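You operate a simulated robot arm through the tools that you are given. There is no shell and no other tool. Be economical: measure what you need, move in short steps, check, and stop when the job is done.

You run a simulated two-armed robot. Do the job below in one go: nothing can be reset, and whatever is moved stays where it is left.

TASK
Pick up the socket wrench from the top of the narrow trolley with one hand, pass it to the other hand and put it on the shelf of the narrow trolley.

It is judged by the outcome, as a careful person would: the job done as asked, and still so three seconds after it is handed in. It fails if anything else is knocked over, pushed out of place, dropped, spilled or broken.

THE ROBOT
Two 7-joint arms with two-finger parallel grippers on one trunk, on a base that drives. Base frame: it is fixed to the floor where the robot stands at the start and does not move with it; the origin is under the middle of the robot, x ahead of it, y to its left, z up. Units: cm, degrees, N and s.
The left shoulder is at the start at [7, 13.4, 117.6], the right one opposite. With the tool pointing down near the work surface each hand reaches from about 10 to 64 cm from the robot's upright axis, wherever it stands, measured 20 degrees to its own side. Places, roughly: shelf of the narrow trolley [70, 0, 30]. Payload 1.57 kg a hand.
The tool frame of a hand sits at the grasp point between the pads (the TCP): z along the fingers, y along the line on which they close. The tips reach 3 cm beyond it. The gripper opens to 8 cm. The fingers are 1.7 cm wide and 1.2 cm thick; the gripper's body (4 by 8.2 cm) begins 8 cm behind the TCP.
Orientation is told as [roll, pitch, yaw] about the base's x, y, z axes, in that order, counted from this pose: with the fingers straight down and closing along the base's y, the tool's x points along the base's -x, its y along +y and its z along -z.

THE INTERFACE
- The arms move only by the tool arm_command. It takes "left_commands", "right_commands" or both (then of equal length, played together; a hand with none holds still); each is a list of rows, each an object of numbers (a shift or turn left out is 0, a gripper value left out holds the last): "tx", "ty", "tz": the shift along the base's x, y, z in mm; "ax", "ay", "az": the turn, a rotation vector about the base's x, y, z in degrees. In form: [{"tx": .., "ty": .., "tz": .., "ax": .., "ay": .., "az": ..}, ...]. A call has 1 to 8 rows; each row shifts and turns the commanded pose from where the row before left it. "left_hand" and "right_hand" are, for a hand that has rows, the opening, from 0 (shut) to 1 (fully open), set as the call begins (left out, the last holds). Each row takes 0.2 s and may step no farther than 5 cm and 8.6 degrees from the row before; otherwise, or with a gripper value out of range, the whole call is refused. A pose out of reach is approached as far as the arm can. The call stops where the force on the tool passes 40 N (or 10 N more than at its start, if that is more) or the arm is blocked; 0.2 s more then pass. The fingers move at their own pace (about 15.3 cm/s each) and stop on an object; they squeeze with about 24 N. The grip force told is the motor's: it shows also when the fingers shut on nothing. Time passes only in rows, and 0.2 s behind the last, so rows that do not move let the fingers close. It gives the time, the measured TCP pose, the force on the tool (base axes), the opening and the grip force at its end, in the units of the frame above (readings bear some noise), with the torque about the TCP (base axes, N m) and any sound that the robot's microphone picked up.
- Cameras (640 x 400 px; columns grow to the right, rows downward): "scene" is now at [12.69, 1.37, 138.08]; the picture's right is [0.19, -0.98, 0.00], its down [-0.76, -0.15, -0.64] and it looks along [0.62, 0.12, -0.77] (base axes); focal length 247 px, centre (320, 200). "left" rides on the left gripper at [7.2, 0.7, -12.2] in its tool frame; the picture's right is [-0.09, 1.00, 0.00], its down [-0.84, -0.08, -0.54] and it looks along [-0.54, -0.05, 0.84] (tool axes); focal length 238 px, centre (320, 200). "right" rides on the right gripper at [7.2, -0.7, -12.2] in its tool frame; the picture's right is [0.09, 1.00, 0.00], its down [-0.84, 0.08, -0.54] and it looks along [-0.54, 0.05, 0.84] (tool axes); focal length 238 px, centre (320, 200). There is no depth. A picture from a camera that has moved, and an enlarged one, comes with that camera's place and axes in the base frame and with its lens.
- grab_frame(camera): a new picture of that camera. It takes no simulated time.
- slide_trunk(by): slides the trunk up (or, below 0, down) by that many cm; the arms and the scene camera ride with it, the base frame stays. It gives what a move gives, with no picture.
- steer(legs): drives the robot by 1 to 6 legs, each [ahead, left, turn to the left] in cm, cm and degrees, along the robot's own axes; the way and the turn of a leg run together, so that a leg with both is an arc; at most 150 cm and 180 degrees a leg. The arms and the cameras ride along, it lands a little off, and it stops where it bumps. It gives what a move gives.
- head_to(pan, tilt): turns the head with the scene camera to pan (to the left, within 86 degrees either way) and tilt (down, from -29 to 69), counted from straight ahead of the robot. It gives what a move gives.
- zoom(camera, box): a new picture of the part [left, top, right, bottom] of that camera's present view, enlarged. It takes no simulated time.
- hand_in(): hands the job in; it is judged then, once.

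Work in short steps. Places have to be worked out from the pictures, the camera data and where the tool is seen: move nearer, look again, correct. Check each grasp and each placing, and mend what went wrong. You have 120 turns and 100 pictures in all, those below and enlarged ones among them. Open the grippers and draw the arms clear of the work before you hand the job in, unless the task says otherwise; then end with one line.

The tools are called after "Request:" as a command line: name --argument value ..., lists and objects as JSON in quotes. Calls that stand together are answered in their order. arm_command: Moves the arms, as the interface text tells. Its arguments: {"type":"object","properties":{"left_commands":{"type":"array"},"left_hand":{"type":"number"},"right_commands":{"type":"array"},"right_hand":{"type":"number"}},"required":[]} The other tools are called the same way: slide_trunk (by) slides the trunk up or down; steer (legs) drives the base; head_to (pan, tilt) turns the head that bears the scene camera; grab_frame (camera) takes a picture; zoom (camera, box) takes an enlarged picture of a part of a camera's view; hand_in () hands the job in.

At the start:

```text
t: 0.0
left_position: [43.67, 23.14, 115.87]
left_orientation: [0.0, 0.0, 0.0]
left_contact_force: [-0.4, 0.4, 0.2]
left_ft_torque: [0.02, -0.01, -0.02]
left_grip_width: 8.0
left_gripper_force: 0.1
right_position: [45.12, -13.44, 115.32]
right_orientation: [-0.1, 0.0, 0.0]
right_contact_force: [0.1, -0.8, 0.2]
right_ft_torque: [-0.02, -0.01, 0.0]
right_grip_width: 7.99
right_gripper_force: 0.0
trunk travel left (down, up): [-75.0, 19.0]
robot x, y, heading: [0.56, 0.11, -0.2]
head pan, tilt: [11.2, 50.5]
```

scene: 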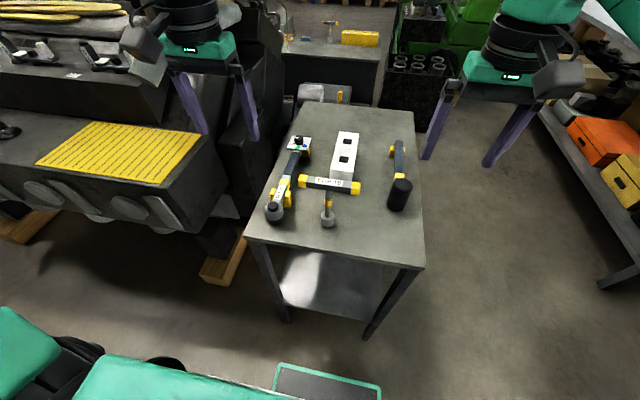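
right: 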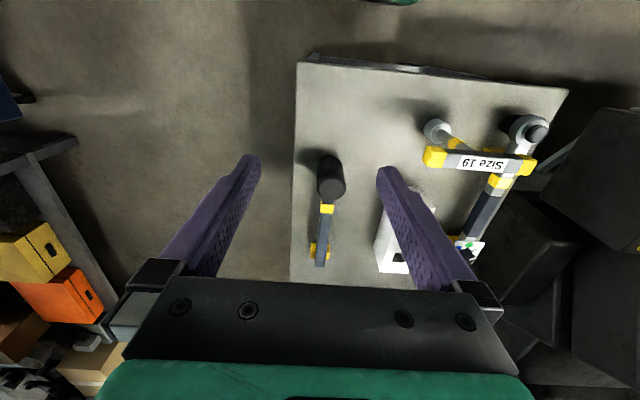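
left: 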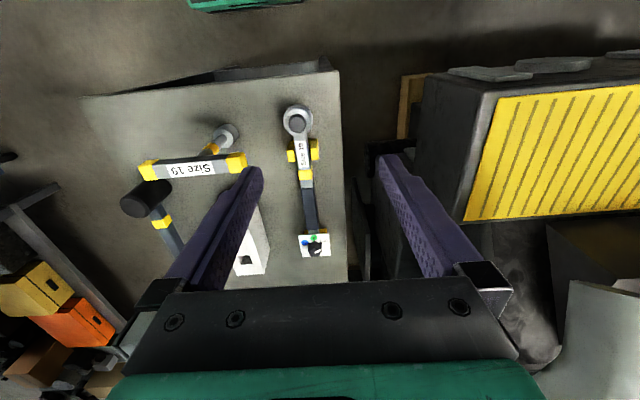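

The table holds a long ratchet-like tool at left, a T-handled "Size 19" tool, a white block and a mallet. I zoom in to tell which one is the socket wrench.

Request:
zoom --camera "scene" --box '[240, 100, 430, 240]'

Request:
zoom --camera "left" --box '[100, 80, 360, 290]'

```text
2.86 times, centred on (335, 170) of scene
camera zoom: at [12.69, 1.37, 138.08], right [0.19, -0.98, 0.0], down [-0.76, -0.15, -0.64], along [0.62, 0.12, -0.77], focal length 704 px, centre (277, 286)
```

zoom: 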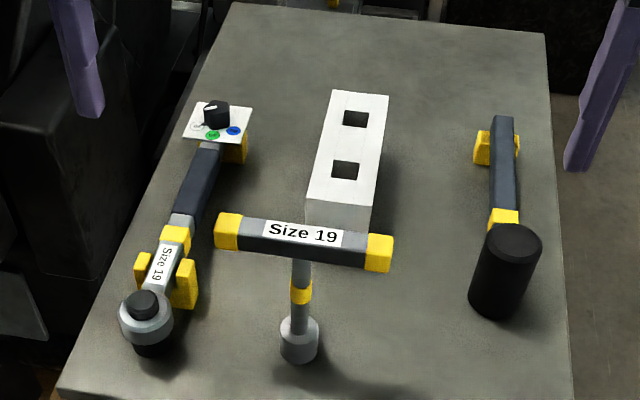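

```text
1.90 times, centred on (230, 185) of left
camera zoom: at [36.55, 23.88, 128.13], right [0.09, 1.0, 0.0], down [0.84, -0.08, 0.54], along [0.54, -0.05, -0.84], focal length 454 px, centre (491, 229)
```

zoom: 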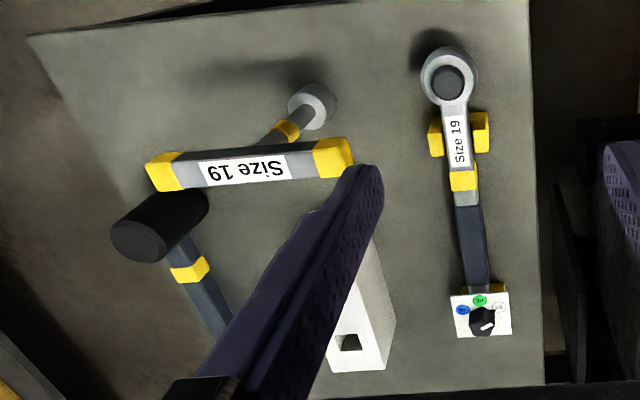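

The T-handled piece is a size-19 socket key standing on its socket, which I take to be the socket wrench; the tool with a dial is a torque wrench. Triangulating, its handle is at about [48, 6.3, 100] and runs along y, with the shaft below it. The table top is at about z 85. I turn the right hand 90° so it closes along x, rising a little as it goes.

Request:
arm_command --right_commands '[{"tz": 10, "az": 8.18}, {"tz": 10, "az": 8.18}, {"tz": 10, "az": 8.18}, {"az": 8.18}, {"az": 8.18}, {"az": 8.18}, {"az": 8.18}, {"az": 8.18}]' --right_hand 1

```text
t: 1.8
left_position: [43.77, 23.39, 115.98]
left_orientation: [0.0, 0.0, -0.1]
left_contact_force: [-0.4, -0.7, 0.5]
left_ft_torque: [0.01, 0.0, -0.02]
left_grip_width: 8.0
left_gripper_force: 0.0
right_position: [33.27, -6.17, 114.54]
right_orientation: [-0.1, -0.1, 65.3]
right_contact_force: [0.0, 0.0, 0.1]
right_ft_torque: [0.01, 0.01, 0.02]
right_grip_width: 8.0
right_gripper_force: 0.1
right hand out of reach, approached as far as the arm can: row 4, 5, 6, 7, 8
trunk travel left (down, up): [-75.0, 19.0]
robot x, y, heading: [0.01, 0.14, -0.0]
head pan, tilt: [11.2, 50.5]
```

The reach ran out at that height. I raise the trunk so the hand can work lower relative to the shoulder.

Request:
slide_trunk --by 15

```text
t: 3.5
left_position: [43.84, 23.27, 130.93]
left_orientation: [0.1, 0.0, 0.0]
left_contact_force: [-0.4, -0.6, -0.8]
left_ft_torque: [0.01, -0.01, -0.03]
left_grip_width: 7.99
left_gripper_force: 0.1
right_position: [33.35, -6.19, 129.65]
right_orientation: [-0.1, 0.1, 65.2]
right_contact_force: [0.6, 0.0, 0.1]
right_ft_torque: [0.01, 0.02, -0.03]
right_grip_width: 8.01
right_gripper_force: 0.2
trunk travel left (down, up): [-90.0, 4.0]
robot x, y, heading: [-0.04, -0.09, 0.1]
head pan, tilt: [11.2, 50.5]
```

Next I lower and finish the turn toward a point above the wrench, staying well clear of it, then check.

Request:
arm_command --right_commands '[{"tz": -40}, {"tz": -40}, {"tz": -30, "az": 8.2}, {"az": 8.2}, {"az": 8.2}]'

```text
t: 4.8
left_position: [43.78, 23.35, 130.81]
left_orientation: [0.0, 0.2, 0.1]
left_contact_force: [-0.4, 0.7, 0.3]
left_ft_torque: [-0.02, -0.01, -0.02]
left_grip_width: 7.99
left_gripper_force: 0.1
right_position: [31.17, -5.41, 120.8]
right_orientation: [-6.2, 2.7, 74.6]
right_contact_force: [0.1, 0.2, 0.0]
right_ft_torque: [-0.01, 0.01, 0.01]
right_grip_width: 8.02
right_gripper_force: 0.0
right hand out of reach, approached as far as the arm can: row 3, 4, 5
trunk travel left (down, up): [-90.0, 4.0]
robot x, y, heading: [-0.04, -0.18, 0.0]
head pan, tilt: [11.2, 50.5]
```

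The +90° turn hits a limit, so I unwind it and try turning the other way, starting from a more comfortable place.

Request:
arm_command --right_commands '[{"tx": 15, "ty": -10, "az": -8.5}, {"tx": 15, "ty": -10, "az": -8.5}, {"tx": 15, "ty": -10, "az": -8.5}, {"tx": 15, "ty": -10, "az": -8.5}, {"tx": 15, "ty": -10, "az": -8.5}, {"tx": 15, "az": -8.5}, {"tx": 15, "az": -8.5}, {"az": -8.5}]'

Request:
arm_command --right_commands '[{"az": -8.5}, {"az": -8.5}, {"az": -8.5}, {"az": -8.5}, {"az": -8.5}, {"az": -8.5}, {"az": -8.5}]'

```text
t: 6.5
left_position: [43.65, 23.1, 130.89]
left_orientation: [0.0, 0.0, 0.1]
left_contact_force: [0.9, 0.9, 0.3]
left_ft_torque: [-0.01, 0.01, -0.01]
left_grip_width: 7.99
left_gripper_force: 0.1
right_position: [41.37, -10.5, 120.95]
right_orientation: [-5.7, 2.0, 8.8]
right_contact_force: [0.4, 0.7, 1.0]
right_ft_torque: [0.02, -0.02, 0.04]
right_grip_width: 8.01
right_gripper_force: 0.0
trunk travel left (down, up): [-90.0, 4.0]
robot x, y, heading: [0.21, -0.06, 0.1]
head pan, tilt: [11.2, 50.5]
```

```text
t: 8.2
left_position: [43.6, 23.19, 130.92]
left_orientation: [0.0, -0.1, 0.1]
left_contact_force: [-0.4, 0.2, 1.4]
left_ft_torque: [0.02, 0.01, -0.01]
left_grip_width: 8.01
left_gripper_force: 0.0
right_position: [41.65, -10.47, 120.95]
right_orientation: [-5.8, 2.1, -50.7]
right_contact_force: [0.2, 0.1, -1.5]
right_ft_torque: [0.03, -0.03, -0.01]
right_grip_width: 8.02
right_gripper_force: 0.1
trunk travel left (down, up): [-90.0, 4.0]
robot x, y, heading: [0.18, 0.09, 0.1]
head pan, tilt: [11.2, 50.5]
```

Turning this way works. I finish to −90°, take out the small tilt, and move the left hand outward for clearance.

Request:
arm_command --right_commands '[{"az": -8.0}, {"az": -8.0}, {"az": -8.0}, {"az": -8.0}, {"az": -7.3}, {"ax": -2.1, "ay": -5.8}, {"tx": 30, "ty": 30}, {"tx": 30, "ty": 40}]' --left_commands '[{"ty": 20}, {"ty": 20}, {"ty": 20}, {}, {}, {}, {}, {}]'

```text
t: 9.9
left_position: [43.99, 29.5, 130.69]
left_orientation: [-0.3, 0.1, 0.0]
left_contact_force: [-0.6, 0.7, 0.5]
left_ft_torque: [0.0, 0.04, 0.0]
left_grip_width: 8.01
left_gripper_force: 0.0
right_position: [47.97, -2.77, 120.94]
right_orientation: [-0.2, -0.3, -89.8]
right_contact_force: [-0.4, 0.2, -0.1]
right_ft_torque: [-0.03, 0.03, -0.02]
right_grip_width: 7.99
right_gripper_force: 0.0
trunk travel left (down, up): [-90.0, 4.0]
robot x, y, heading: [0.42, 0.19, 0.3]
head pan, tilt: [11.2, 50.5]
```

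The orientation is right. I move over the wrench and look.

Request:
arm_command --right_commands '[{"ty": 45}, {"ty": 45}, {"tz": -40}]'

Request:
grab_frame --camera "right"

Request:
grab_frame --camera "scene"

```text
t: 10.8
left_position: [43.82, 29.05, 130.89]
left_orientation: [0.1, -0.1, -0.1]
left_contact_force: [0.4, -0.2, 0.1]
left_ft_torque: [0.01, 0.03, -0.01]
left_grip_width: 7.99
left_gripper_force: 0.0
right_position: [47.66, 5.5, 116.86]
right_orientation: [0.0, -0.1, -89.7]
right_contact_force: [0.5, 0.2, 0.2]
right_ft_torque: [0.03, 0.01, -0.01]
right_grip_width: 7.98
right_gripper_force: 0.0
trunk travel left (down, up): [-90.0, 4.0]
robot x, y, heading: [-0.11, -0.11, -0.1]
head pan, tilt: [11.2, 50.5]
```

```text
94 pictures are left
camera right: at [47.08, 12.68, 129.04], right [1.0, 0.1, 0.0], down [0.08, -0.84, 0.54], along [0.05, -0.54, -0.84], focal length 238 px, centre (320, 200)
```

right: 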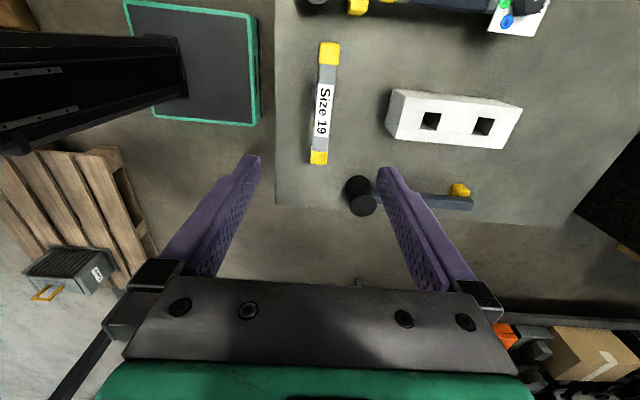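

```text
93 pictures are left
camera scene: at [12.77, 1.22, 153.08], right [0.19, -0.98, 0.0], down [-0.76, -0.15, -0.64], along [0.62, 0.12, -0.77], focal length 247 px, centre (320, 200)
```

scene: 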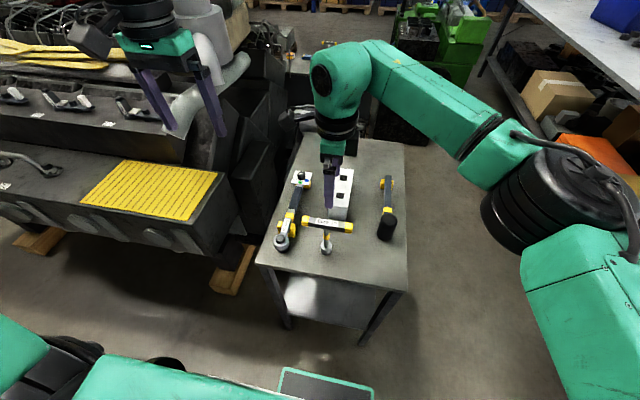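

The handle centre is at about [48.1, 6.8]. I shift over it, descend to just above, and check.

Request:
arm_command --right_commands '[{"tx": 4, "ty": 12}, {"tz": -40}, {"tz": -40}, {"tz": -20}]'

Request:
grab_frame --camera "right"

Request:
zoom --camera "scene" --box '[250, 140, 420, 270]'

```text
t: 11.8
left_position: [43.73, 29.22, 130.95]
left_orientation: [0.0, 0.0, 0.0]
left_contact_force: [0.3, 0.8, -0.4]
left_ft_torque: [-0.04, -0.02, 0.0]
left_grip_width: 8.0
left_gripper_force: 0.1
right_position: [47.94, 6.99, 107.01]
right_orientation: [0.0, -0.2, -89.8]
right_contact_force: [0.0, 0.8, -0.2]
right_ft_torque: [-0.01, 0.03, -0.01]
right_grip_width: 8.0
right_gripper_force: 0.0
trunk travel left (down, up): [-90.0, 4.0]
robot x, y, heading: [-0.03, -0.11, 0.4]
head pan, tilt: [11.2, 50.5]
```

```text
92 pictures are left
camera right: at [47.41, 14.05, 119.03], right [1.0, 0.1, 0.0], down [0.08, -0.83, 0.54], along [0.05, -0.54, -0.84], focal length 238 px, centre (320, 200)
```

right: 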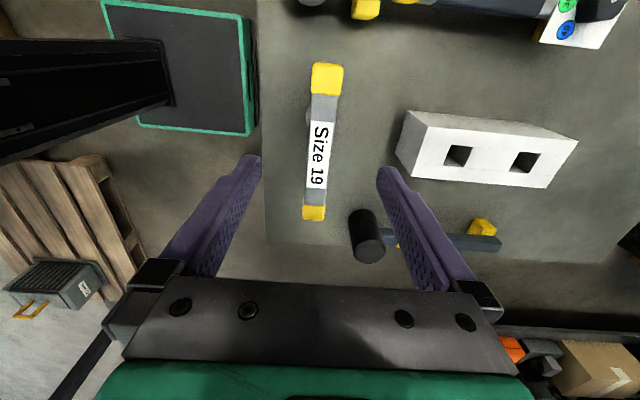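

```text
3.08 times, centred on (335, 205) of scene
camera zoom: at [12.67, 1.47, 153.09], right [0.19, -0.98, 0.0], down [-0.76, -0.15, -0.64], along [0.62, 0.12, -0.77], focal length 759 px, centre (274, 185)
```

zoom: 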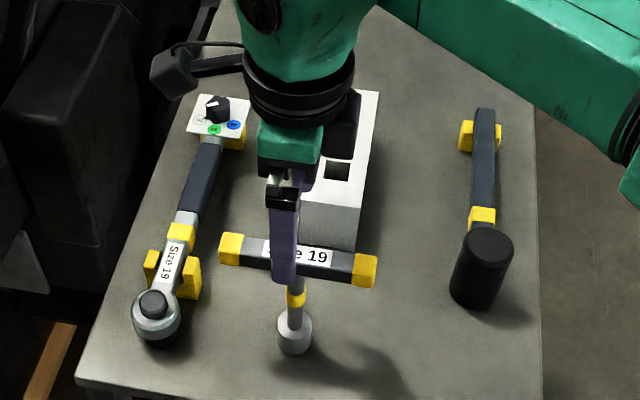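

It is aligned within a few mm. I descend so the pads straddle the handle, then close.

Request:
arm_command --right_commands '[{"ty": -3, "tx": 2, "tz": -25}, {"tz": -25}, {"tz": -20}]'

Request:
arm_command --right_commands '[{}, {}, {}]' --right_hand 0

Request:
zoom --camera "scene" --box '[250, 140, 420, 270]'

```text
t: 12.6
left_position: [43.68, 29.14, 130.85]
left_orientation: [0.0, -0.1, 0.0]
left_contact_force: [0.4, 1.1, 0.0]
left_ft_torque: [0.01, 0.0, -0.01]
left_grip_width: 8.0
left_gripper_force: 0.1
right_position: [48.17, 6.64, 99.81]
right_orientation: [0.0, -0.2, -89.7]
right_contact_force: [0.2, -0.4, 0.4]
right_ft_torque: [-0.01, -0.01, 0.0]
right_grip_width: 7.98
right_gripper_force: 0.1
trunk travel left (down, up): [-90.0, 4.0]
robot x, y, heading: [-0.27, -0.1, -0.1]
head pan, tilt: [11.2, 50.5]
```

```text
t: 13.3
left_position: [43.76, 28.99, 130.84]
left_orientation: [0.0, 0.0, 0.1]
left_contact_force: [0.1, -0.5, -0.3]
left_ft_torque: [0.03, -0.02, 0.02]
left_grip_width: 7.98
left_gripper_force: 0.1
right_position: [48.15, 6.7, 99.87]
right_orientation: [-0.1, -0.3, -89.6]
right_contact_force: [0.1, -0.3, -0.7]
right_ft_torque: [-0.01, 0.02, 0.0]
right_grip_width: 1.97
right_gripper_force: 24.3
trunk travel left (down, up): [-90.0, 4.0]
robot x, y, heading: [-0.17, 0.27, 0.1]
head pan, tilt: [11.2, 50.5]
```

```text
3.08 times, centred on (335, 205) of scene
camera zoom: at [12.72, 1.38, 153.07], right [0.19, -0.98, 0.0], down [-0.76, -0.15, -0.64], along [0.62, 0.12, -0.77], focal length 759 px, centre (274, 185)
```

zoom: 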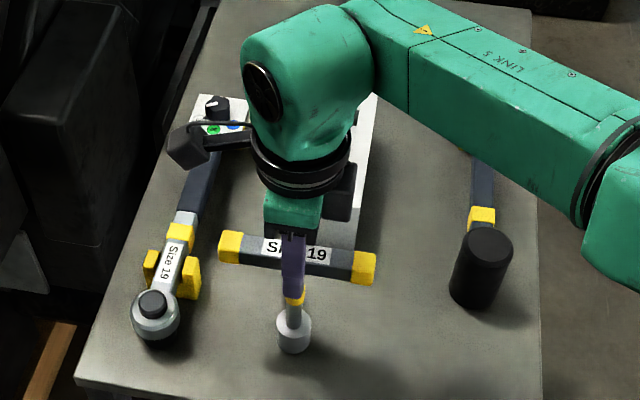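

The handle is gripped at 2.0 cm wide. I lift straight up and check the hold.

Request:
arm_command --right_commands '[{"tz": 20}, {"tz": 40}, {"tz": 40}, {"tz": 40}]'

Request:
grab_frame --camera "scene"

Request:
grab_frame --camera "left"

```text
t: 14.3
left_position: [43.64, 29.08, 130.89]
left_orientation: [-0.1, 0.0, -0.1]
left_contact_force: [0.4, -0.8, 0.7]
left_ft_torque: [0.0, 0.0, -0.02]
left_grip_width: 8.0
left_gripper_force: 0.0
right_position: [48.05, 6.64, 113.69]
right_orientation: [-0.1, -0.2, -89.8]
right_contact_force: [0.0, 0.1, -3.6]
right_ft_torque: [0.06, 0.01, 0.02]
right_grip_width: 1.99
right_gripper_force: 23.9
trunk travel left (down, up): [-90.0, 4.0]
robot x, y, heading: [-0.2, 0.03, 0.2]
head pan, tilt: [11.2, 50.5]
```

```text
89 pictures are left
camera scene: at [12.68, 1.4, 153.08], right [0.19, -0.98, 0.0], down [-0.76, -0.15, -0.64], along [0.62, 0.12, -0.77], focal length 247 px, centre (320, 200)
```

scene: 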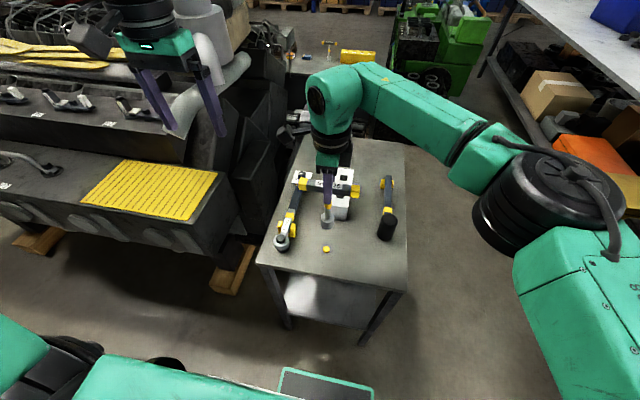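

```text
88 pictures are left
camera left: at [36.54, 29.78, 143.1], right [0.09, 1.0, 0.0], down [0.84, -0.08, 0.54], along [0.54, -0.05, -0.84], focal length 238 px, centre (320, 200)
```

left: 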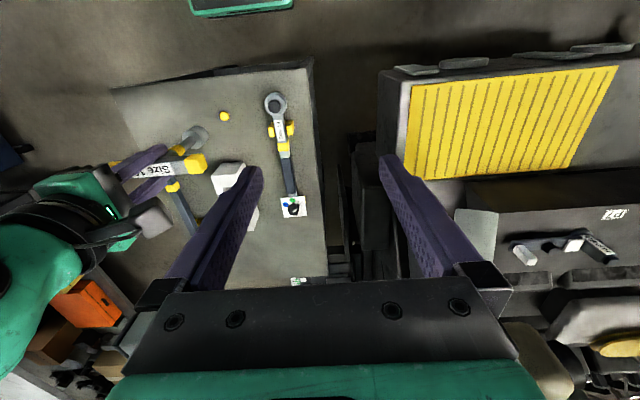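

The wrench is held (about 0.37 kg) and upright, and a small yellow nut or plug it stood on stays on the table. I back the base off so the handover happens clear of everything.

Request:
steer --legs '[[-35, 0, 0]]'

Request:
arm_command --left_commands '[{"ay": -8.5}, {"ay": -8.5}, {"ay": -8.5}, {"ay": -8.5}, {"ay": -8.5}, {"ay": -8.5}, {"ay": -8.5}, {"ay": -8.5}]'

Request:
grab_frame --camera "scene"

```text
t: 16.6
left_position: [9.03, 29.17, 130.77]
left_orientation: [0.0, 0.2, 0.3]
left_contact_force: [0.7, 1.1, 0.1]
left_ft_torque: [0.0, 0.0, 0.01]
left_grip_width: 8.01
left_gripper_force: 0.0
right_position: [13.39, 6.71, 113.67]
right_orientation: [-0.3, -0.2, -89.5]
right_contact_force: [0.4, -0.8, -4.0]
right_ft_torque: [-0.05, 0.01, 0.0]
right_grip_width: 2.01
right_gripper_force: 24.3
trunk travel left (down, up): [-90.0, 4.0]
robot x, y, heading: [-34.92, -0.28, 0.1]
head pan, tilt: [11.2, 50.5]
```

```text
t: 18.4
left_position: [10.25, 29.75, 131.05]
left_orientation: [0.6, -68.0, -0.1]
left_contact_force: [0.2, -1.5, -0.3]
left_ft_torque: [0.03, -0.08, 0.11]
left_grip_width: 7.99
left_gripper_force: 0.1
left hand out of reach, approached as far as the arm can: row 6, 7
right_position: [13.11, 6.62, 113.69]
right_orientation: [0.0, -0.1, -89.4]
right_contact_force: [0.1, 0.2, -2.9]
right_ft_torque: [-0.01, 0.0, 0.03]
right_grip_width: 1.98
right_gripper_force: 23.9
trunk travel left (down, up): [-90.0, 4.0]
robot x, y, heading: [-35.33, -0.14, 0.1]
head pan, tilt: [11.2, 50.5]
```

```text
87 pictures are left
camera scene: at [-22.21, 1.22, 153.08], right [0.2, -0.98, 0.0], down [-0.76, -0.15, -0.64], along [0.62, 0.13, -0.77], focal length 247 px, centre (320, 200)
```

scene: 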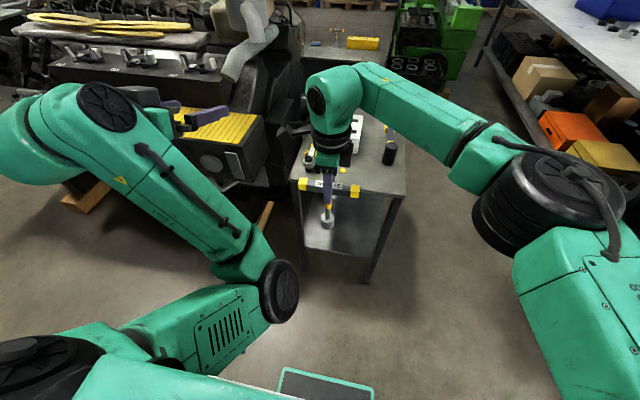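

The left hand now points forward. I bring it back and down, beside and below handle level, before moving it in toward the shaft.

Request:
arm_command --left_commands '[{"tx": -22, "tz": -30}, {"tx": -22, "tz": -30}, {"tx": -22, "tz": -40}, {"tx": -22, "tz": -40}, {"tx": -22, "tz": -40}, {"tx": -22, "tz": -40}, {"tz": -25}]'

Request:
grab_frame --camera "scene"

Request:
grab_frame --camera "left"

```text
t: 19.6
left_position: [11.0, 37.41, 127.58]
left_orientation: [38.0, -80.2, -34.6]
left_contact_force: [0.0, -0.2, 0.0]
left_ft_torque: [-0.03, 0.03, 0.03]
left_grip_width: 7.99
left_gripper_force: 0.1
left hand out of reach, approached as far as the arm can: row 1, 2, 3, 4, 5
right_position: [13.17, 6.7, 113.6]
right_orientation: [-0.1, -0.3, -89.4]
right_contact_force: [-0.4, 0.8, -3.6]
right_ft_torque: [-0.02, 0.01, 0.03]
right_grip_width: 1.98
right_gripper_force: 23.8
trunk travel left (down, up): [-90.0, 4.0]
robot x, y, heading: [-34.81, -0.0, 0.2]
head pan, tilt: [11.2, 50.5]
stopped in row 5 (left hand): the arm was blocked; the commanded pose is now the measured one
```

```text
86 pictures are left
camera scene: at [-22.14, 1.38, 153.08], right [0.2, -0.98, 0.0], down [-0.76, -0.15, -0.64], along [0.62, 0.13, -0.77], focal length 247 px, centre (320, 200)
```

scene: 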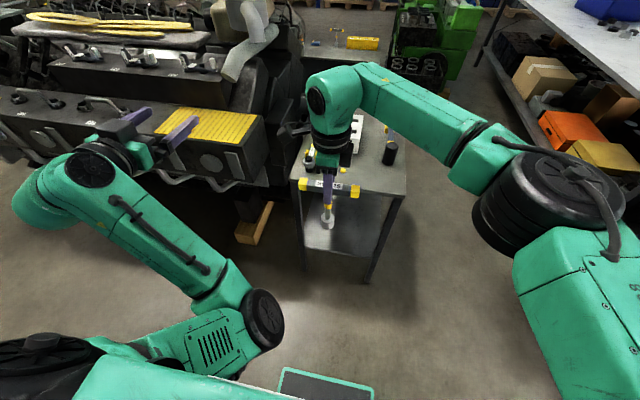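

```text
85 pictures are left
camera left: at [-1.99, 37.94, 122.23], right [-0.04, 0.98, 0.19], down [-0.42, -0.19, 0.89], along [0.91, -0.04, 0.42], focal length 238 px, centre (320, 200)
```

left: 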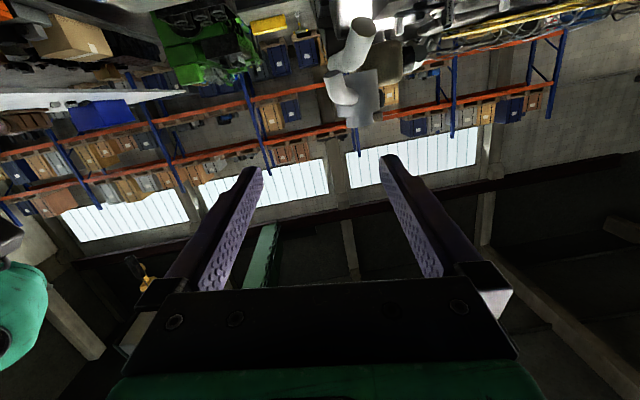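

The left arm was folded too tightly there. I extend the wrench farther forward with the right hand and bring the left hand forward with its orientation corrected to about 28° below horizontal.

Request:
arm_command --left_commands '[{"tx": 30, "ax": -5.3, "ay": 6, "az": -2}, {"tx": 30, "ax": -5.3, "ay": 6, "az": -2}, {"tx": 20, "ay": 8}, {}]' --right_commands '[{"tx": 25, "ty": 10}, {"tx": 25, "ty": 10}, {"tx": 25, "ty": 10}, {"tx": 25, "ty": 10}]'

```text
t: 20.6
left_position: [19.15, 37.25, 127.46]
left_orientation: [-10.2, -61.7, 8.7]
left_contact_force: [0.4, 0.5, 0.3]
left_ft_torque: [0.01, 0.06, 0.01]
left_grip_width: 8.0
left_gripper_force: 0.1
right_position: [18.21, 7.84, 113.7]
right_orientation: [0.1, -0.1, -89.4]
right_contact_force: [0.1, -0.1, -3.5]
right_ft_torque: [0.0, 0.0, -0.02]
right_grip_width: 1.99
right_gripper_force: 24.0
right hand out of reach, approached as far as the arm can: row 2, 3, 4
trunk travel left (down, up): [-90.0, 4.0]
robot x, y, heading: [-34.84, -0.22, 0.4]
head pan, tilt: [11.2, 50.5]
```

The left hand now points forward about 28° below horizontal. I lower it to shaft-gripping height while it is still out to the left.

Request:
arm_command --left_commands '[{"tz": -30, "ax": 4.8}, {"tz": -30, "ty": -20}, {"tz": -30, "ty": -20}, {"tz": -30, "ty": -20}, {"tz": -30, "ty": -20}, {"tz": -30, "ty": -20}, {"tz": -20}]'

```text
t: 22.2
left_position: [19.21, 27.17, 107.56]
left_orientation: [-0.4, -62.1, -0.2]
left_contact_force: [-0.1, 0.2, 0.3]
left_ft_torque: [-0.03, 0.0, -0.01]
left_grip_width: 8.02
left_gripper_force: 0.1
right_position: [18.33, 7.79, 113.66]
right_orientation: [0.0, -0.2, -89.5]
right_contact_force: [0.3, 0.5, -2.9]
right_ft_torque: [0.0, 0.01, -0.04]
right_grip_width: 1.98
right_gripper_force: 24.0
trunk travel left (down, up): [-90.0, 4.0]
robot x, y, heading: [-35.0, -0.48, 0.1]
head pan, tilt: [11.2, 50.5]
```

That works at this height. I move back and across to a standoff in front of the shaft.

Request:
arm_command --left_commands '[{"tx": -30}, {"tx": -30}, {"tx": -35}, {"ty": -30}, {"ty": -30}]'

Request:
grab_frame --camera "left"

```text
t: 23.4
left_position: [9.58, 21.34, 107.66]
left_orientation: [0.0, -62.0, -0.6]
left_contact_force: [0.0, -0.4, 0.5]
left_ft_torque: [-0.03, -0.05, 0.0]
left_grip_width: 8.0
left_gripper_force: 0.0
right_position: [18.27, 7.68, 113.62]
right_orientation: [0.1, -0.2, -89.5]
right_contact_force: [-0.2, 0.4, -3.0]
right_ft_torque: [0.03, 0.01, -0.01]
right_grip_width: 2.02
right_gripper_force: 23.9
trunk travel left (down, up): [-90.0, 4.0]
robot x, y, heading: [-34.94, -0.0, 0.2]
head pan, tilt: [11.2, 50.5]
```

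```text
84 pictures are left
camera left: at [-4.56, 22.09, 106.92], right [0.05, 1.0, 0.08], down [-0.09, -0.08, 0.99], along [0.99, -0.06, 0.08], focal length 238 px, centre (320, 200)
```

left: 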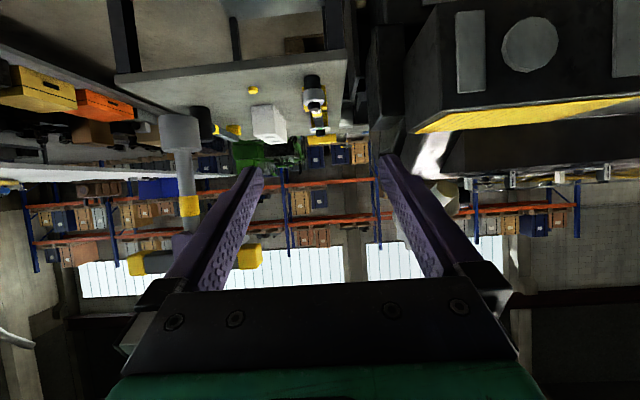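

From this (upside-down) view the socket spans z of about 99.5–103 and the yellow band about 107–109, with bare shaft between. I'll grip at z of about 105 and move across in front of the shaft.

Request:
arm_command --left_commands '[{"ty": -35, "tz": -12, "tx": -10}, {"ty": -35, "tz": -12, "tx": -10}, {"ty": -35}, {"ty": -32}]'

Request:
grab_frame --camera "left"

Request:
grab_frame --camera "scene"

```text
t: 24.2
left_position: [7.13, 11.4, 104.34]
left_orientation: [20.3, -60.9, -24.6]
left_contact_force: [0.3, 0.4, -0.4]
left_ft_torque: [0.02, -0.02, 0.0]
left_grip_width: 8.0
left_gripper_force: 0.1
right_position: [18.29, 7.74, 113.68]
right_orientation: [0.0, -0.1, -89.5]
right_contact_force: [-0.8, 0.1, -2.9]
right_ft_torque: [0.03, 0.03, 0.01]
right_grip_width: 1.96
right_gripper_force: 24.2
trunk travel left (down, up): [-90.0, 4.0]
robot x, y, heading: [-35.07, 0.13, 0.3]
head pan, tilt: [11.2, 50.5]
stopped in row 4 (left hand): the arm was blocked; the commanded pose is now the measured one
```

```text
83 pictures are left
camera left: at [-6.77, 13.86, 103.73], right [0.16, 0.96, 0.25], down [-0.12, -0.23, 0.97], along [0.98, -0.18, 0.08], focal length 238 px, centre (320, 200)
```

left: 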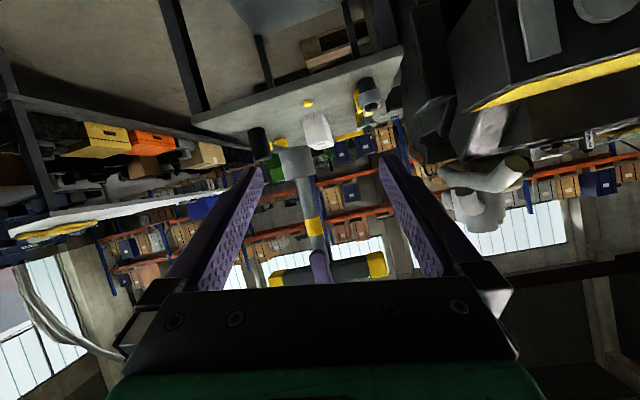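

```text
82 pictures are left
camera scene: at [-22.19, 1.39, 153.08], right [0.2, -0.98, 0.0], down [-0.76, -0.15, -0.64], along [0.62, 0.13, -0.77], focal length 247 px, centre (320, 200)
```

scene: 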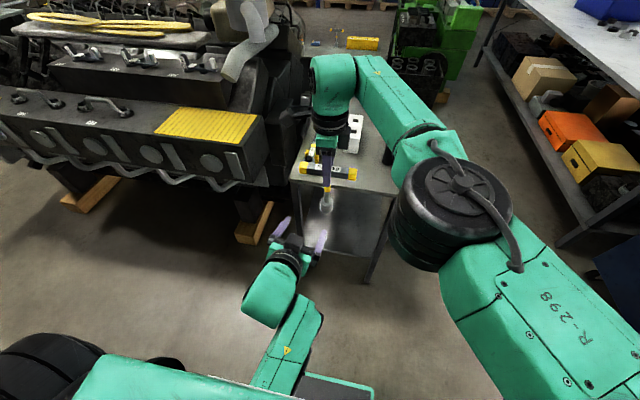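

The arm is at its near limit pointing straight ahead. I'll approach diagonally from the left instead, so I back off to the left, level the roll and yaw the hand to the right by about 40°.

Request:
arm_command --left_commands '[{"ty": 30, "ax": -7}, {"ty": 30, "ax": -7, "tx": 10}, {"ty": 10, "az": -8, "tz": 5}, {"az": -8}, {"az": -8}, {"az": -8}, {"az": -8}]'

Request:
grab_frame --camera "left"

```text
t: 25.8
left_position: [8.43, 17.67, 104.78]
left_orientation: [-10.6, -64.2, -35.8]
left_contact_force: [0.2, -1.1, -0.2]
left_ft_torque: [0.0, -0.05, 0.04]
left_grip_width: 8.0
left_gripper_force: 0.1
left hand out of reach, approached as far as the arm can: row 7
right_position: [18.6, 7.75, 113.45]
right_orientation: [-0.2, -0.2, -89.5]
right_contact_force: [0.2, 0.3, -3.6]
right_ft_torque: [0.0, 0.04, 0.02]
right_grip_width: 1.97
right_gripper_force: 23.5
trunk travel left (down, up): [-90.0, 4.0]
robot x, y, heading: [-34.6, 0.21, 0.2]
head pan, tilt: [11.2, 50.5]
```

```text
81 pictures are left
camera left: at [-1.04, 28.14, 103.47], right [0.74, 0.67, 0.0], down [-0.09, 0.09, 0.99], along [0.67, -0.73, 0.13], focal length 238 px, centre (320, 200)
```

left: 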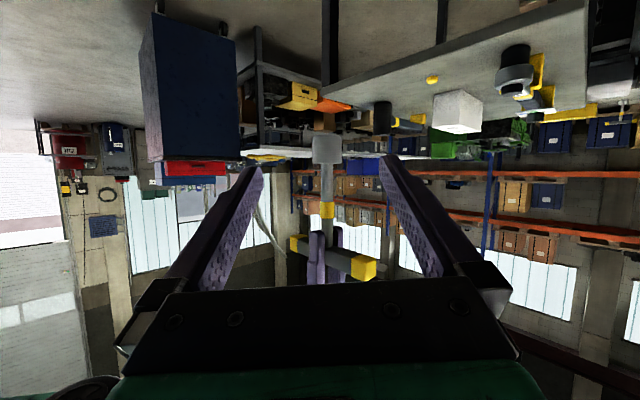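

The hand now points straight at the shaft with its closing line level; the shaft is about 14 cm ahead along the diagonal. I advance most of the way.

Request:
arm_command --left_commands '[{"tx": 25, "ty": -23}, {"tx": 25, "ty": -23}, {"tx": 20, "ty": -20, "tz": 4}]'

Request:
grab_frame --camera "left"

Request:
zoom --camera "scene" --box '[240, 120, 420, 270]'

```text
t: 26.6
left_position: [15.07, 10.81, 105.16]
left_orientation: [-9.8, -63.7, -37.8]
left_contact_force: [-0.3, -0.2, 0.3]
left_ft_torque: [0.01, 0.0, 0.0]
left_grip_width: 8.03
left_gripper_force: 0.1
right_position: [18.34, 7.71, 113.63]
right_orientation: [0.0, -0.2, -89.5]
right_contact_force: [-0.5, -1.2, -3.4]
right_ft_torque: [0.0, -0.02, 0.02]
right_grip_width: 1.96
right_gripper_force: 24.2
trunk travel left (down, up): [-90.0, 4.0]
robot x, y, heading: [-35.11, -0.05, 0.2]
head pan, tilt: [11.2, 50.5]
```

```text
80 pictures are left
camera left: at [5.87, 21.53, 104.08], right [0.75, 0.66, 0.01], down [-0.08, 0.09, 0.99], along [0.65, -0.75, 0.12], focal length 238 px, centre (320, 200)
```

left: 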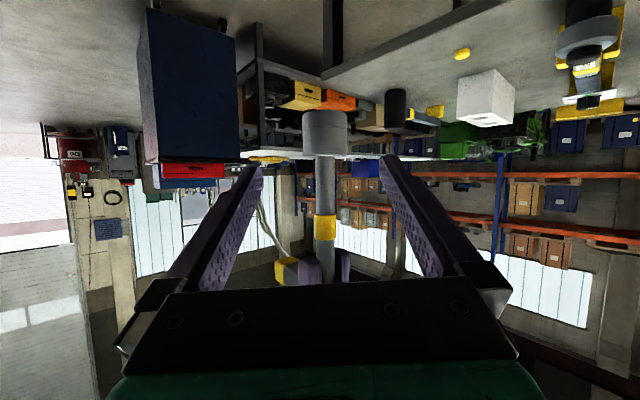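

```text
2.67 times, centred on (330, 195) of scene
camera zoom: at [-22.11, 1.26, 153.08], right [0.2, -0.98, 0.0], down [-0.76, -0.15, -0.64], along [0.62, 0.13, -0.77], focal length 658 px, centre (293, 213)
```

zoom: 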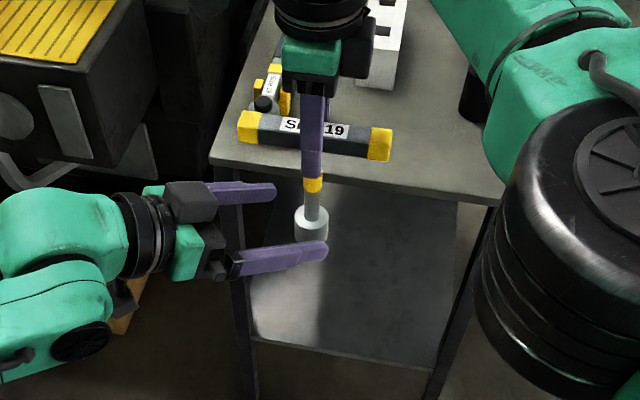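

The shaft lies between the fingers. I advance the last 4 cm and close the left hand on the shaft.

Request:
arm_command --left_commands '[{"tx": 16, "ty": -15}, {"tx": 16, "ty": -15}]'

Request:
arm_command --left_commands '[{}, {}, {}]' --left_hand 0

Request:
grab_frame --camera "left"

Request:
zoom --camera "scene" --box '[240, 120, 420, 270]'

```text
t: 27.2
left_position: [18.46, 7.94, 105.21]
left_orientation: [-9.8, -63.5, -37.7]
left_contact_force: [0.6, 0.5, -0.2]
left_ft_torque: [0.0, -0.03, -0.01]
left_grip_width: 8.02
left_gripper_force: 0.0
right_position: [18.45, 7.72, 113.53]
right_orientation: [-0.1, -0.1, -89.5]
right_contact_force: [0.2, 0.3, -2.9]
right_ft_torque: [0.04, -0.01, -0.01]
right_grip_width: 1.96
right_gripper_force: 24.0
trunk travel left (down, up): [-90.0, 4.0]
robot x, y, heading: [-35.16, 0.01, 0.1]
head pan, tilt: [11.2, 50.5]
```

```text
t: 28.0
left_position: [18.27, 7.88, 105.36]
left_orientation: [-9.8, -63.8, -37.8]
left_contact_force: [-5.2, -4.0, 0.7]
left_ft_torque: [0.44, -0.33, -0.04]
left_grip_width: 1.56
left_gripper_force: 24.1
right_position: [18.22, 7.88, 113.73]
right_orientation: [0.0, -0.1, -89.4]
right_contact_force: [6.3, 4.5, -3.9]
right_ft_torque: [-0.01, -0.14, 0.01]
right_grip_width: 1.98
right_gripper_force: 23.9
trunk travel left (down, up): [-90.0, 4.0]
robot x, y, heading: [-34.94, -0.09, 0.2]
head pan, tilt: [11.2, 50.5]
```

```text
78 pictures are left
camera left: at [9.04, 18.6, 104.09], right [0.75, 0.66, 0.01], down [-0.09, 0.09, 0.99], along [0.65, -0.75, 0.12], focal length 238 px, centre (320, 200)
```

left: 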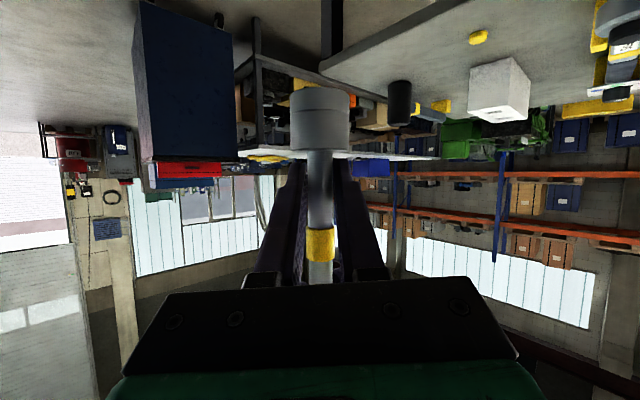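

```text
2.67 times, centred on (330, 195) of scene
camera zoom: at [-22.19, 1.38, 153.08], right [0.2, -0.98, 0.0], down [-0.76, -0.15, -0.64], along [0.62, 0.13, -0.77], focal length 658 px, centre (293, 213)
```

zoom: 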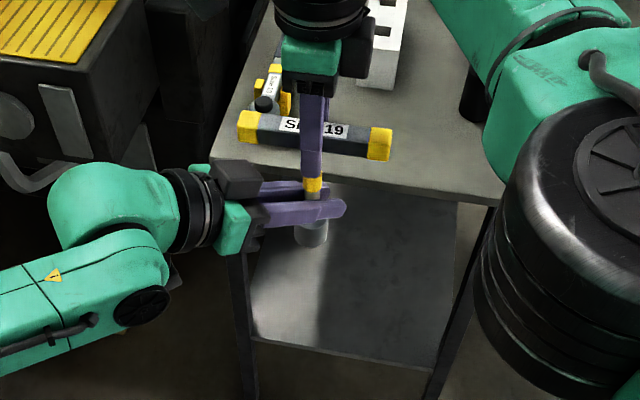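

The left hand has the shaft (1.56 cm). I open the right hand and lift it clear.

Request:
arm_command --right_commands '[{}, {}, {}, {"tz": 25}, {"tz": 40}, {"tz": 40}]' --right_hand 0.7

Request:
zoom --camera "scene" --box '[240, 120, 420, 270]'

```text
t: 29.4
left_position: [18.23, 8.04, 105.38]
left_orientation: [-9.8, -63.7, -37.7]
left_contact_force: [-0.1, 0.6, 0.5]
left_ft_torque: [0.05, -0.05, -0.03]
left_grip_width: 1.45
left_gripper_force: 23.6
right_position: [17.13, 7.68, 122.29]
right_orientation: [-0.1, -0.1, -89.8]
right_contact_force: [0.6, -0.3, -0.8]
right_ft_torque: [-0.01, -0.01, 0.01]
right_grip_width: 5.59
right_gripper_force: 0.0
right hand out of reach, approached as far as the arm can: row 5, 6
trunk travel left (down, up): [-90.0, 4.0]
robot x, y, heading: [-35.26, -0.01, -0.2]
head pan, tilt: [11.2, 50.5]
```

```text
2.67 times, centred on (330, 195) of scene
camera zoom: at [-22.26, 1.37, 153.08], right [0.2, -0.98, 0.0], down [-0.76, -0.15, -0.64], along [0.62, 0.13, -0.77], focal length 658 px, centre (293, 213)
```

zoom: 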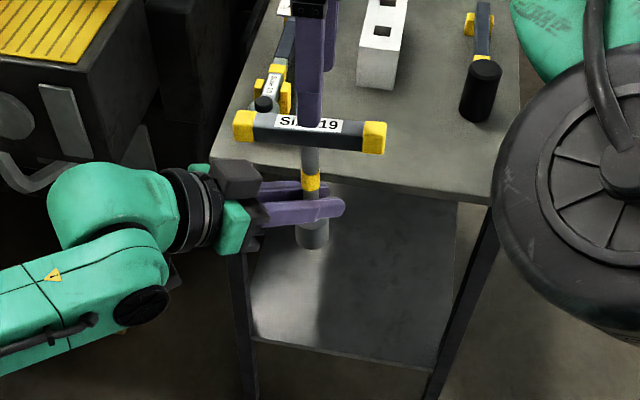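

The handover worked: the wrench is upright in the left hand and the right hand is clear above. I move the right hand away to the right.

Request:
arm_command --right_commands '[{"ty": -20}, {"ty": -40}, {"ty": -40}, {"ty": -40}, {"ty": -40}, {"ty": -40}, {"ty": -40}, {"ty": -30}]'

Request:
arm_command --left_commands '[{"ty": 25, "tx": 5, "az": 7}, {"ty": 25, "tx": 5, "az": 7}, {"ty": 25, "tx": 5, "az": 7}, {"ty": 25, "tx": 5, "az": 7}, {"ty": 20, "tx": 5, "az": 7}, {"tx": 10, "az": 6}, {"tx": 10, "az": 6}]'

Request:
grab_frame --camera "scene"

Request:
grab_frame --camera "left"

```text
t: 31.2
left_position: [18.44, 7.89, 105.29]
left_orientation: [-9.6, -63.7, -37.9]
left_contact_force: [0.4, 0.3, -0.3]
left_ft_torque: [0.05, -0.01, 0.01]
left_grip_width: 1.44
left_gripper_force: 24.8
right_position: [17.0, -21.4, 122.3]
right_orientation: [0.0, -0.1, -89.5]
right_contact_force: [-0.9, -0.3, -0.8]
right_ft_torque: [-0.04, -0.01, -0.02]
right_grip_width: 5.59
right_gripper_force: 0.0
right hand out of reach, approached as far as the arm can: row 1
trunk travel left (down, up): [-90.0, 4.0]
robot x, y, heading: [-34.92, 0.11, -0.0]
head pan, tilt: [11.2, 50.5]
```

```text
t: 32.8
left_position: [22.96, 20.07, 105.33]
left_orientation: [-9.6, -63.6, 9.2]
left_contact_force: [-0.4, -0.6, 0.7]
left_ft_torque: [0.01, 0.06, 0.04]
left_grip_width: 1.46
left_gripper_force: 24.2
right_position: [17.13, -21.32, 122.07]
right_orientation: [-0.2, -0.1, -89.4]
right_contact_force: [0.6, 0.8, -1.0]
right_ft_torque: [0.02, -0.02, 0.02]
right_grip_width: 5.6
right_gripper_force: 0.1
trunk travel left (down, up): [-90.0, 4.0]
robot x, y, heading: [-34.86, -0.04, 0.3]
head pan, tilt: [11.2, 50.5]
```

```text
75 pictures are left
camera scene: at [-22.05, 1.2, 153.07], right [0.2, -0.98, 0.0], down [-0.76, -0.15, -0.64], along [0.62, 0.13, -0.77], focal length 247 px, centre (320, 200)
```

scene: 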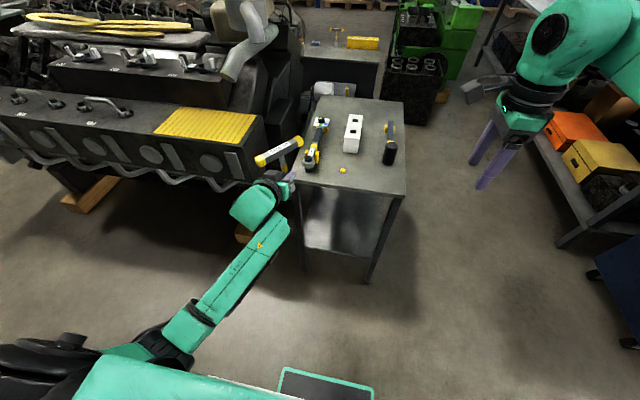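

```text
74 pictures are left
camera left: at [8.98, 20.48, 104.13], right [0.03, 1.0, 0.01], down [-0.12, -0.01, 0.99], along [0.99, -0.03, 0.12], focal length 238 px, centre (320, 200)
```

left: 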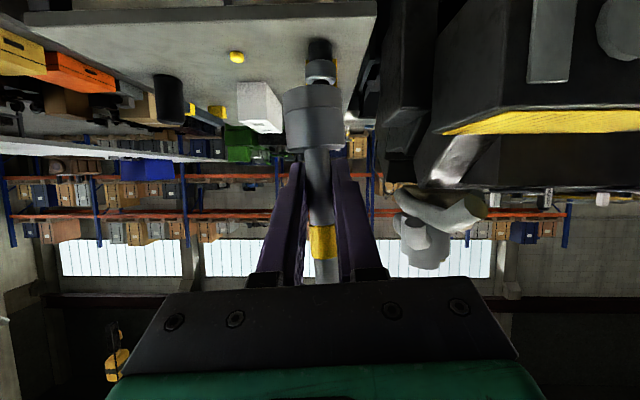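

The left hand points forward with the wrench at robot-relative [58, 20]. I lower the trunk in stages, checking the elbow and surroundings.

Request:
slide_trunk --by -35

Request:
grab_frame --camera "scene"

Request:
grab_frame --camera "right"

```text
t: 36.3
left_position: [22.96, 20.08, 70.23]
left_orientation: [-9.7, -63.8, 9.2]
left_contact_force: [1.1, 0.2, -0.8]
left_ft_torque: [-0.06, 0.0, 0.02]
left_grip_width: 1.41
left_gripper_force: 23.7
right_position: [17.0, -21.22, 87.25]
right_orientation: [0.0, -0.1, -89.4]
right_contact_force: [-0.1, 1.2, -0.9]
right_ft_torque: [-0.04, 0.01, -0.02]
right_grip_width: 5.59
right_gripper_force: 0.1
trunk travel left (down, up): [-55.0, 39.0]
robot x, y, heading: [-34.9, 0.14, 0.1]
head pan, tilt: [11.2, 50.5]
```

```text
73 pictures are left
camera scene: at [-22.18, 1.36, 118.08], right [0.2, -0.98, 0.0], down [-0.76, -0.15, -0.64], along [0.62, 0.13, -0.77], focal length 247 px, centre (320, 200)
```

scene: 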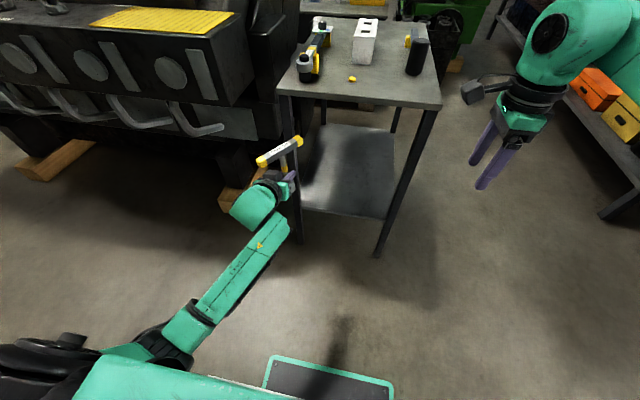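

```text
72 pictures are left
camera right: at [16.43, -14.17, 99.39], right [0.99, 0.1, 0.0], down [0.08, -0.83, 0.54], along [0.05, -0.54, -0.84], focal length 238 px, centre (320, 200)
```

right: 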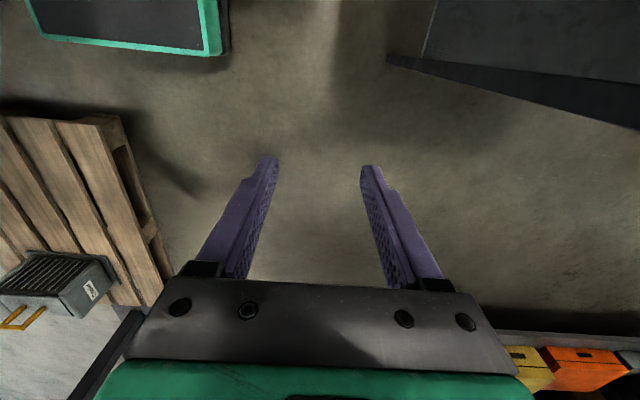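

The way is clear, the shelf is visible and the right rack is far off. I lower the trunk farther.

Request:
slide_trunk --by -25

Request:
head_to --pan 5 --tilt 45

Request:
grab_frame --camera "scene"

Request:
grab_frame --camera "left"

```text
t: 38.8
left_position: [22.99, 20.05, 45.32]
left_orientation: [-9.8, -63.8, 9.2]
left_contact_force: [-0.3, 0.1, -0.1]
left_ft_torque: [-0.1, 0.02, 0.02]
left_grip_width: 1.42
left_gripper_force: 23.9
right_position: [17.1, -21.35, 62.26]
right_orientation: [0.0, 0.0, -89.5]
right_contact_force: [0.9, 0.2, -0.5]
right_ft_torque: [-0.02, -0.03, -0.01]
right_grip_width: 5.62
right_gripper_force: 0.0
trunk travel left (down, up): [-30.0, 64.0]
robot x, y, heading: [-34.98, 0.12, 0.3]
head pan, tilt: [11.2, 50.5]
```

```text
t: 39.5
left_position: [22.9, 20.09, 45.3]
left_orientation: [-9.7, -63.7, 9.3]
left_contact_force: [-0.6, 0.2, -0.1]
left_ft_torque: [0.0, 0.01, 0.02]
left_grip_width: 1.37
left_gripper_force: 23.6
right_position: [17.02, -21.24, 62.34]
right_orientation: [0.1, -0.1, -89.5]
right_contact_force: [0.7, -0.4, 0.0]
right_ft_torque: [0.0, -0.02, 0.01]
right_grip_width: 5.62
right_gripper_force: 0.2
trunk travel left (down, up): [-30.0, 64.0]
robot x, y, heading: [-34.66, 0.11, 0.4]
head pan, tilt: [5.0, 45.0]
```

```text
71 pictures are left
camera scene: at [-21.6, 0.58, 93.82], right [0.09, -1.0, 0.0], down [-0.7, -0.06, -0.71], along [0.7, 0.06, -0.71], focal length 247 px, centre (320, 200)
```

scene: 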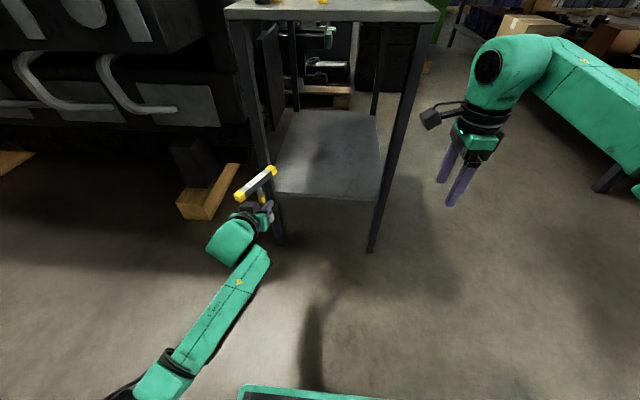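

```text
70 pictures are left
camera left: at [8.88, 20.57, 44.14], right [0.03, 1.0, 0.01], down [-0.12, 0.0, 0.99], along [0.99, -0.03, 0.12], focal length 238 px, centre (320, 200)
```

left: 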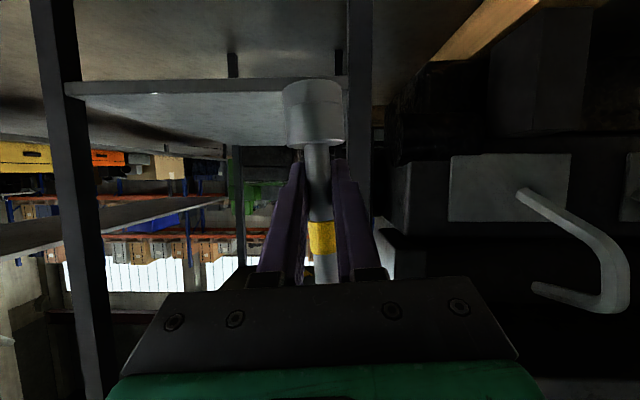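

Shelf surface triangulates to z of about 33 with its front edge at x of about 40, and the socket bottom is at about z 39.4. I sidestep right 15 cm to centre on the shelf opening.

Request:
steer --legs '[[0, -15, 0]]'

Request:
grab_frame --camera "scene"

Request:
grab_frame --camera "left"

```text
t: 40.9
left_position: [23.1, 4.85, 45.3]
left_orientation: [-9.7, -63.6, 9.0]
left_contact_force: [0.4, 0.1, 0.1]
left_ft_torque: [-0.01, -0.01, -0.01]
left_grip_width: 1.4
left_gripper_force: 24.1
right_position: [17.11, -36.36, 62.33]
right_orientation: [0.0, 0.0, -89.6]
right_contact_force: [0.8, 0.0, -0.5]
right_ft_torque: [0.0, 0.04, -0.03]
right_grip_width: 5.6
right_gripper_force: 0.0
trunk travel left (down, up): [-30.0, 64.0]
robot x, y, heading: [-34.83, -14.87, 0.4]
head pan, tilt: [5.0, 45.0]
```

```text
69 pictures are left
camera scene: at [-21.54, -14.57, 93.83], right [0.09, -1.0, 0.0], down [-0.7, -0.06, -0.71], along [0.7, 0.06, -0.71], focal length 247 px, centre (320, 200)
```

scene: 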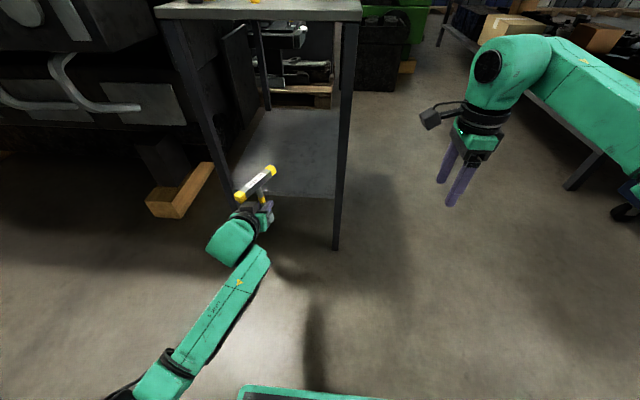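

```text
68 pictures are left
camera left: at [8.95, 5.42, 44.14], right [0.03, 1.0, 0.01], down [-0.12, 0.0, 0.99], along [0.99, -0.03, 0.12], focal length 238 px, centre (320, 200)
```

left: 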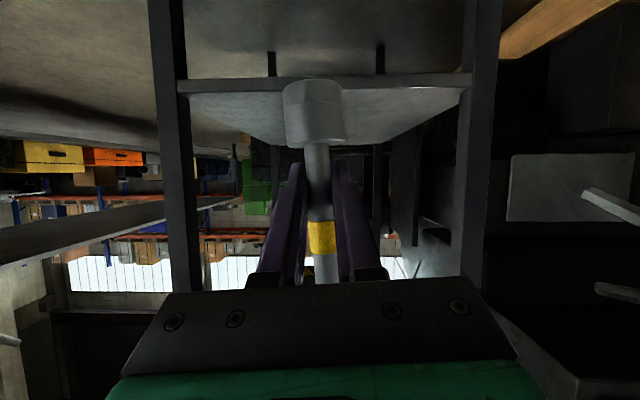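

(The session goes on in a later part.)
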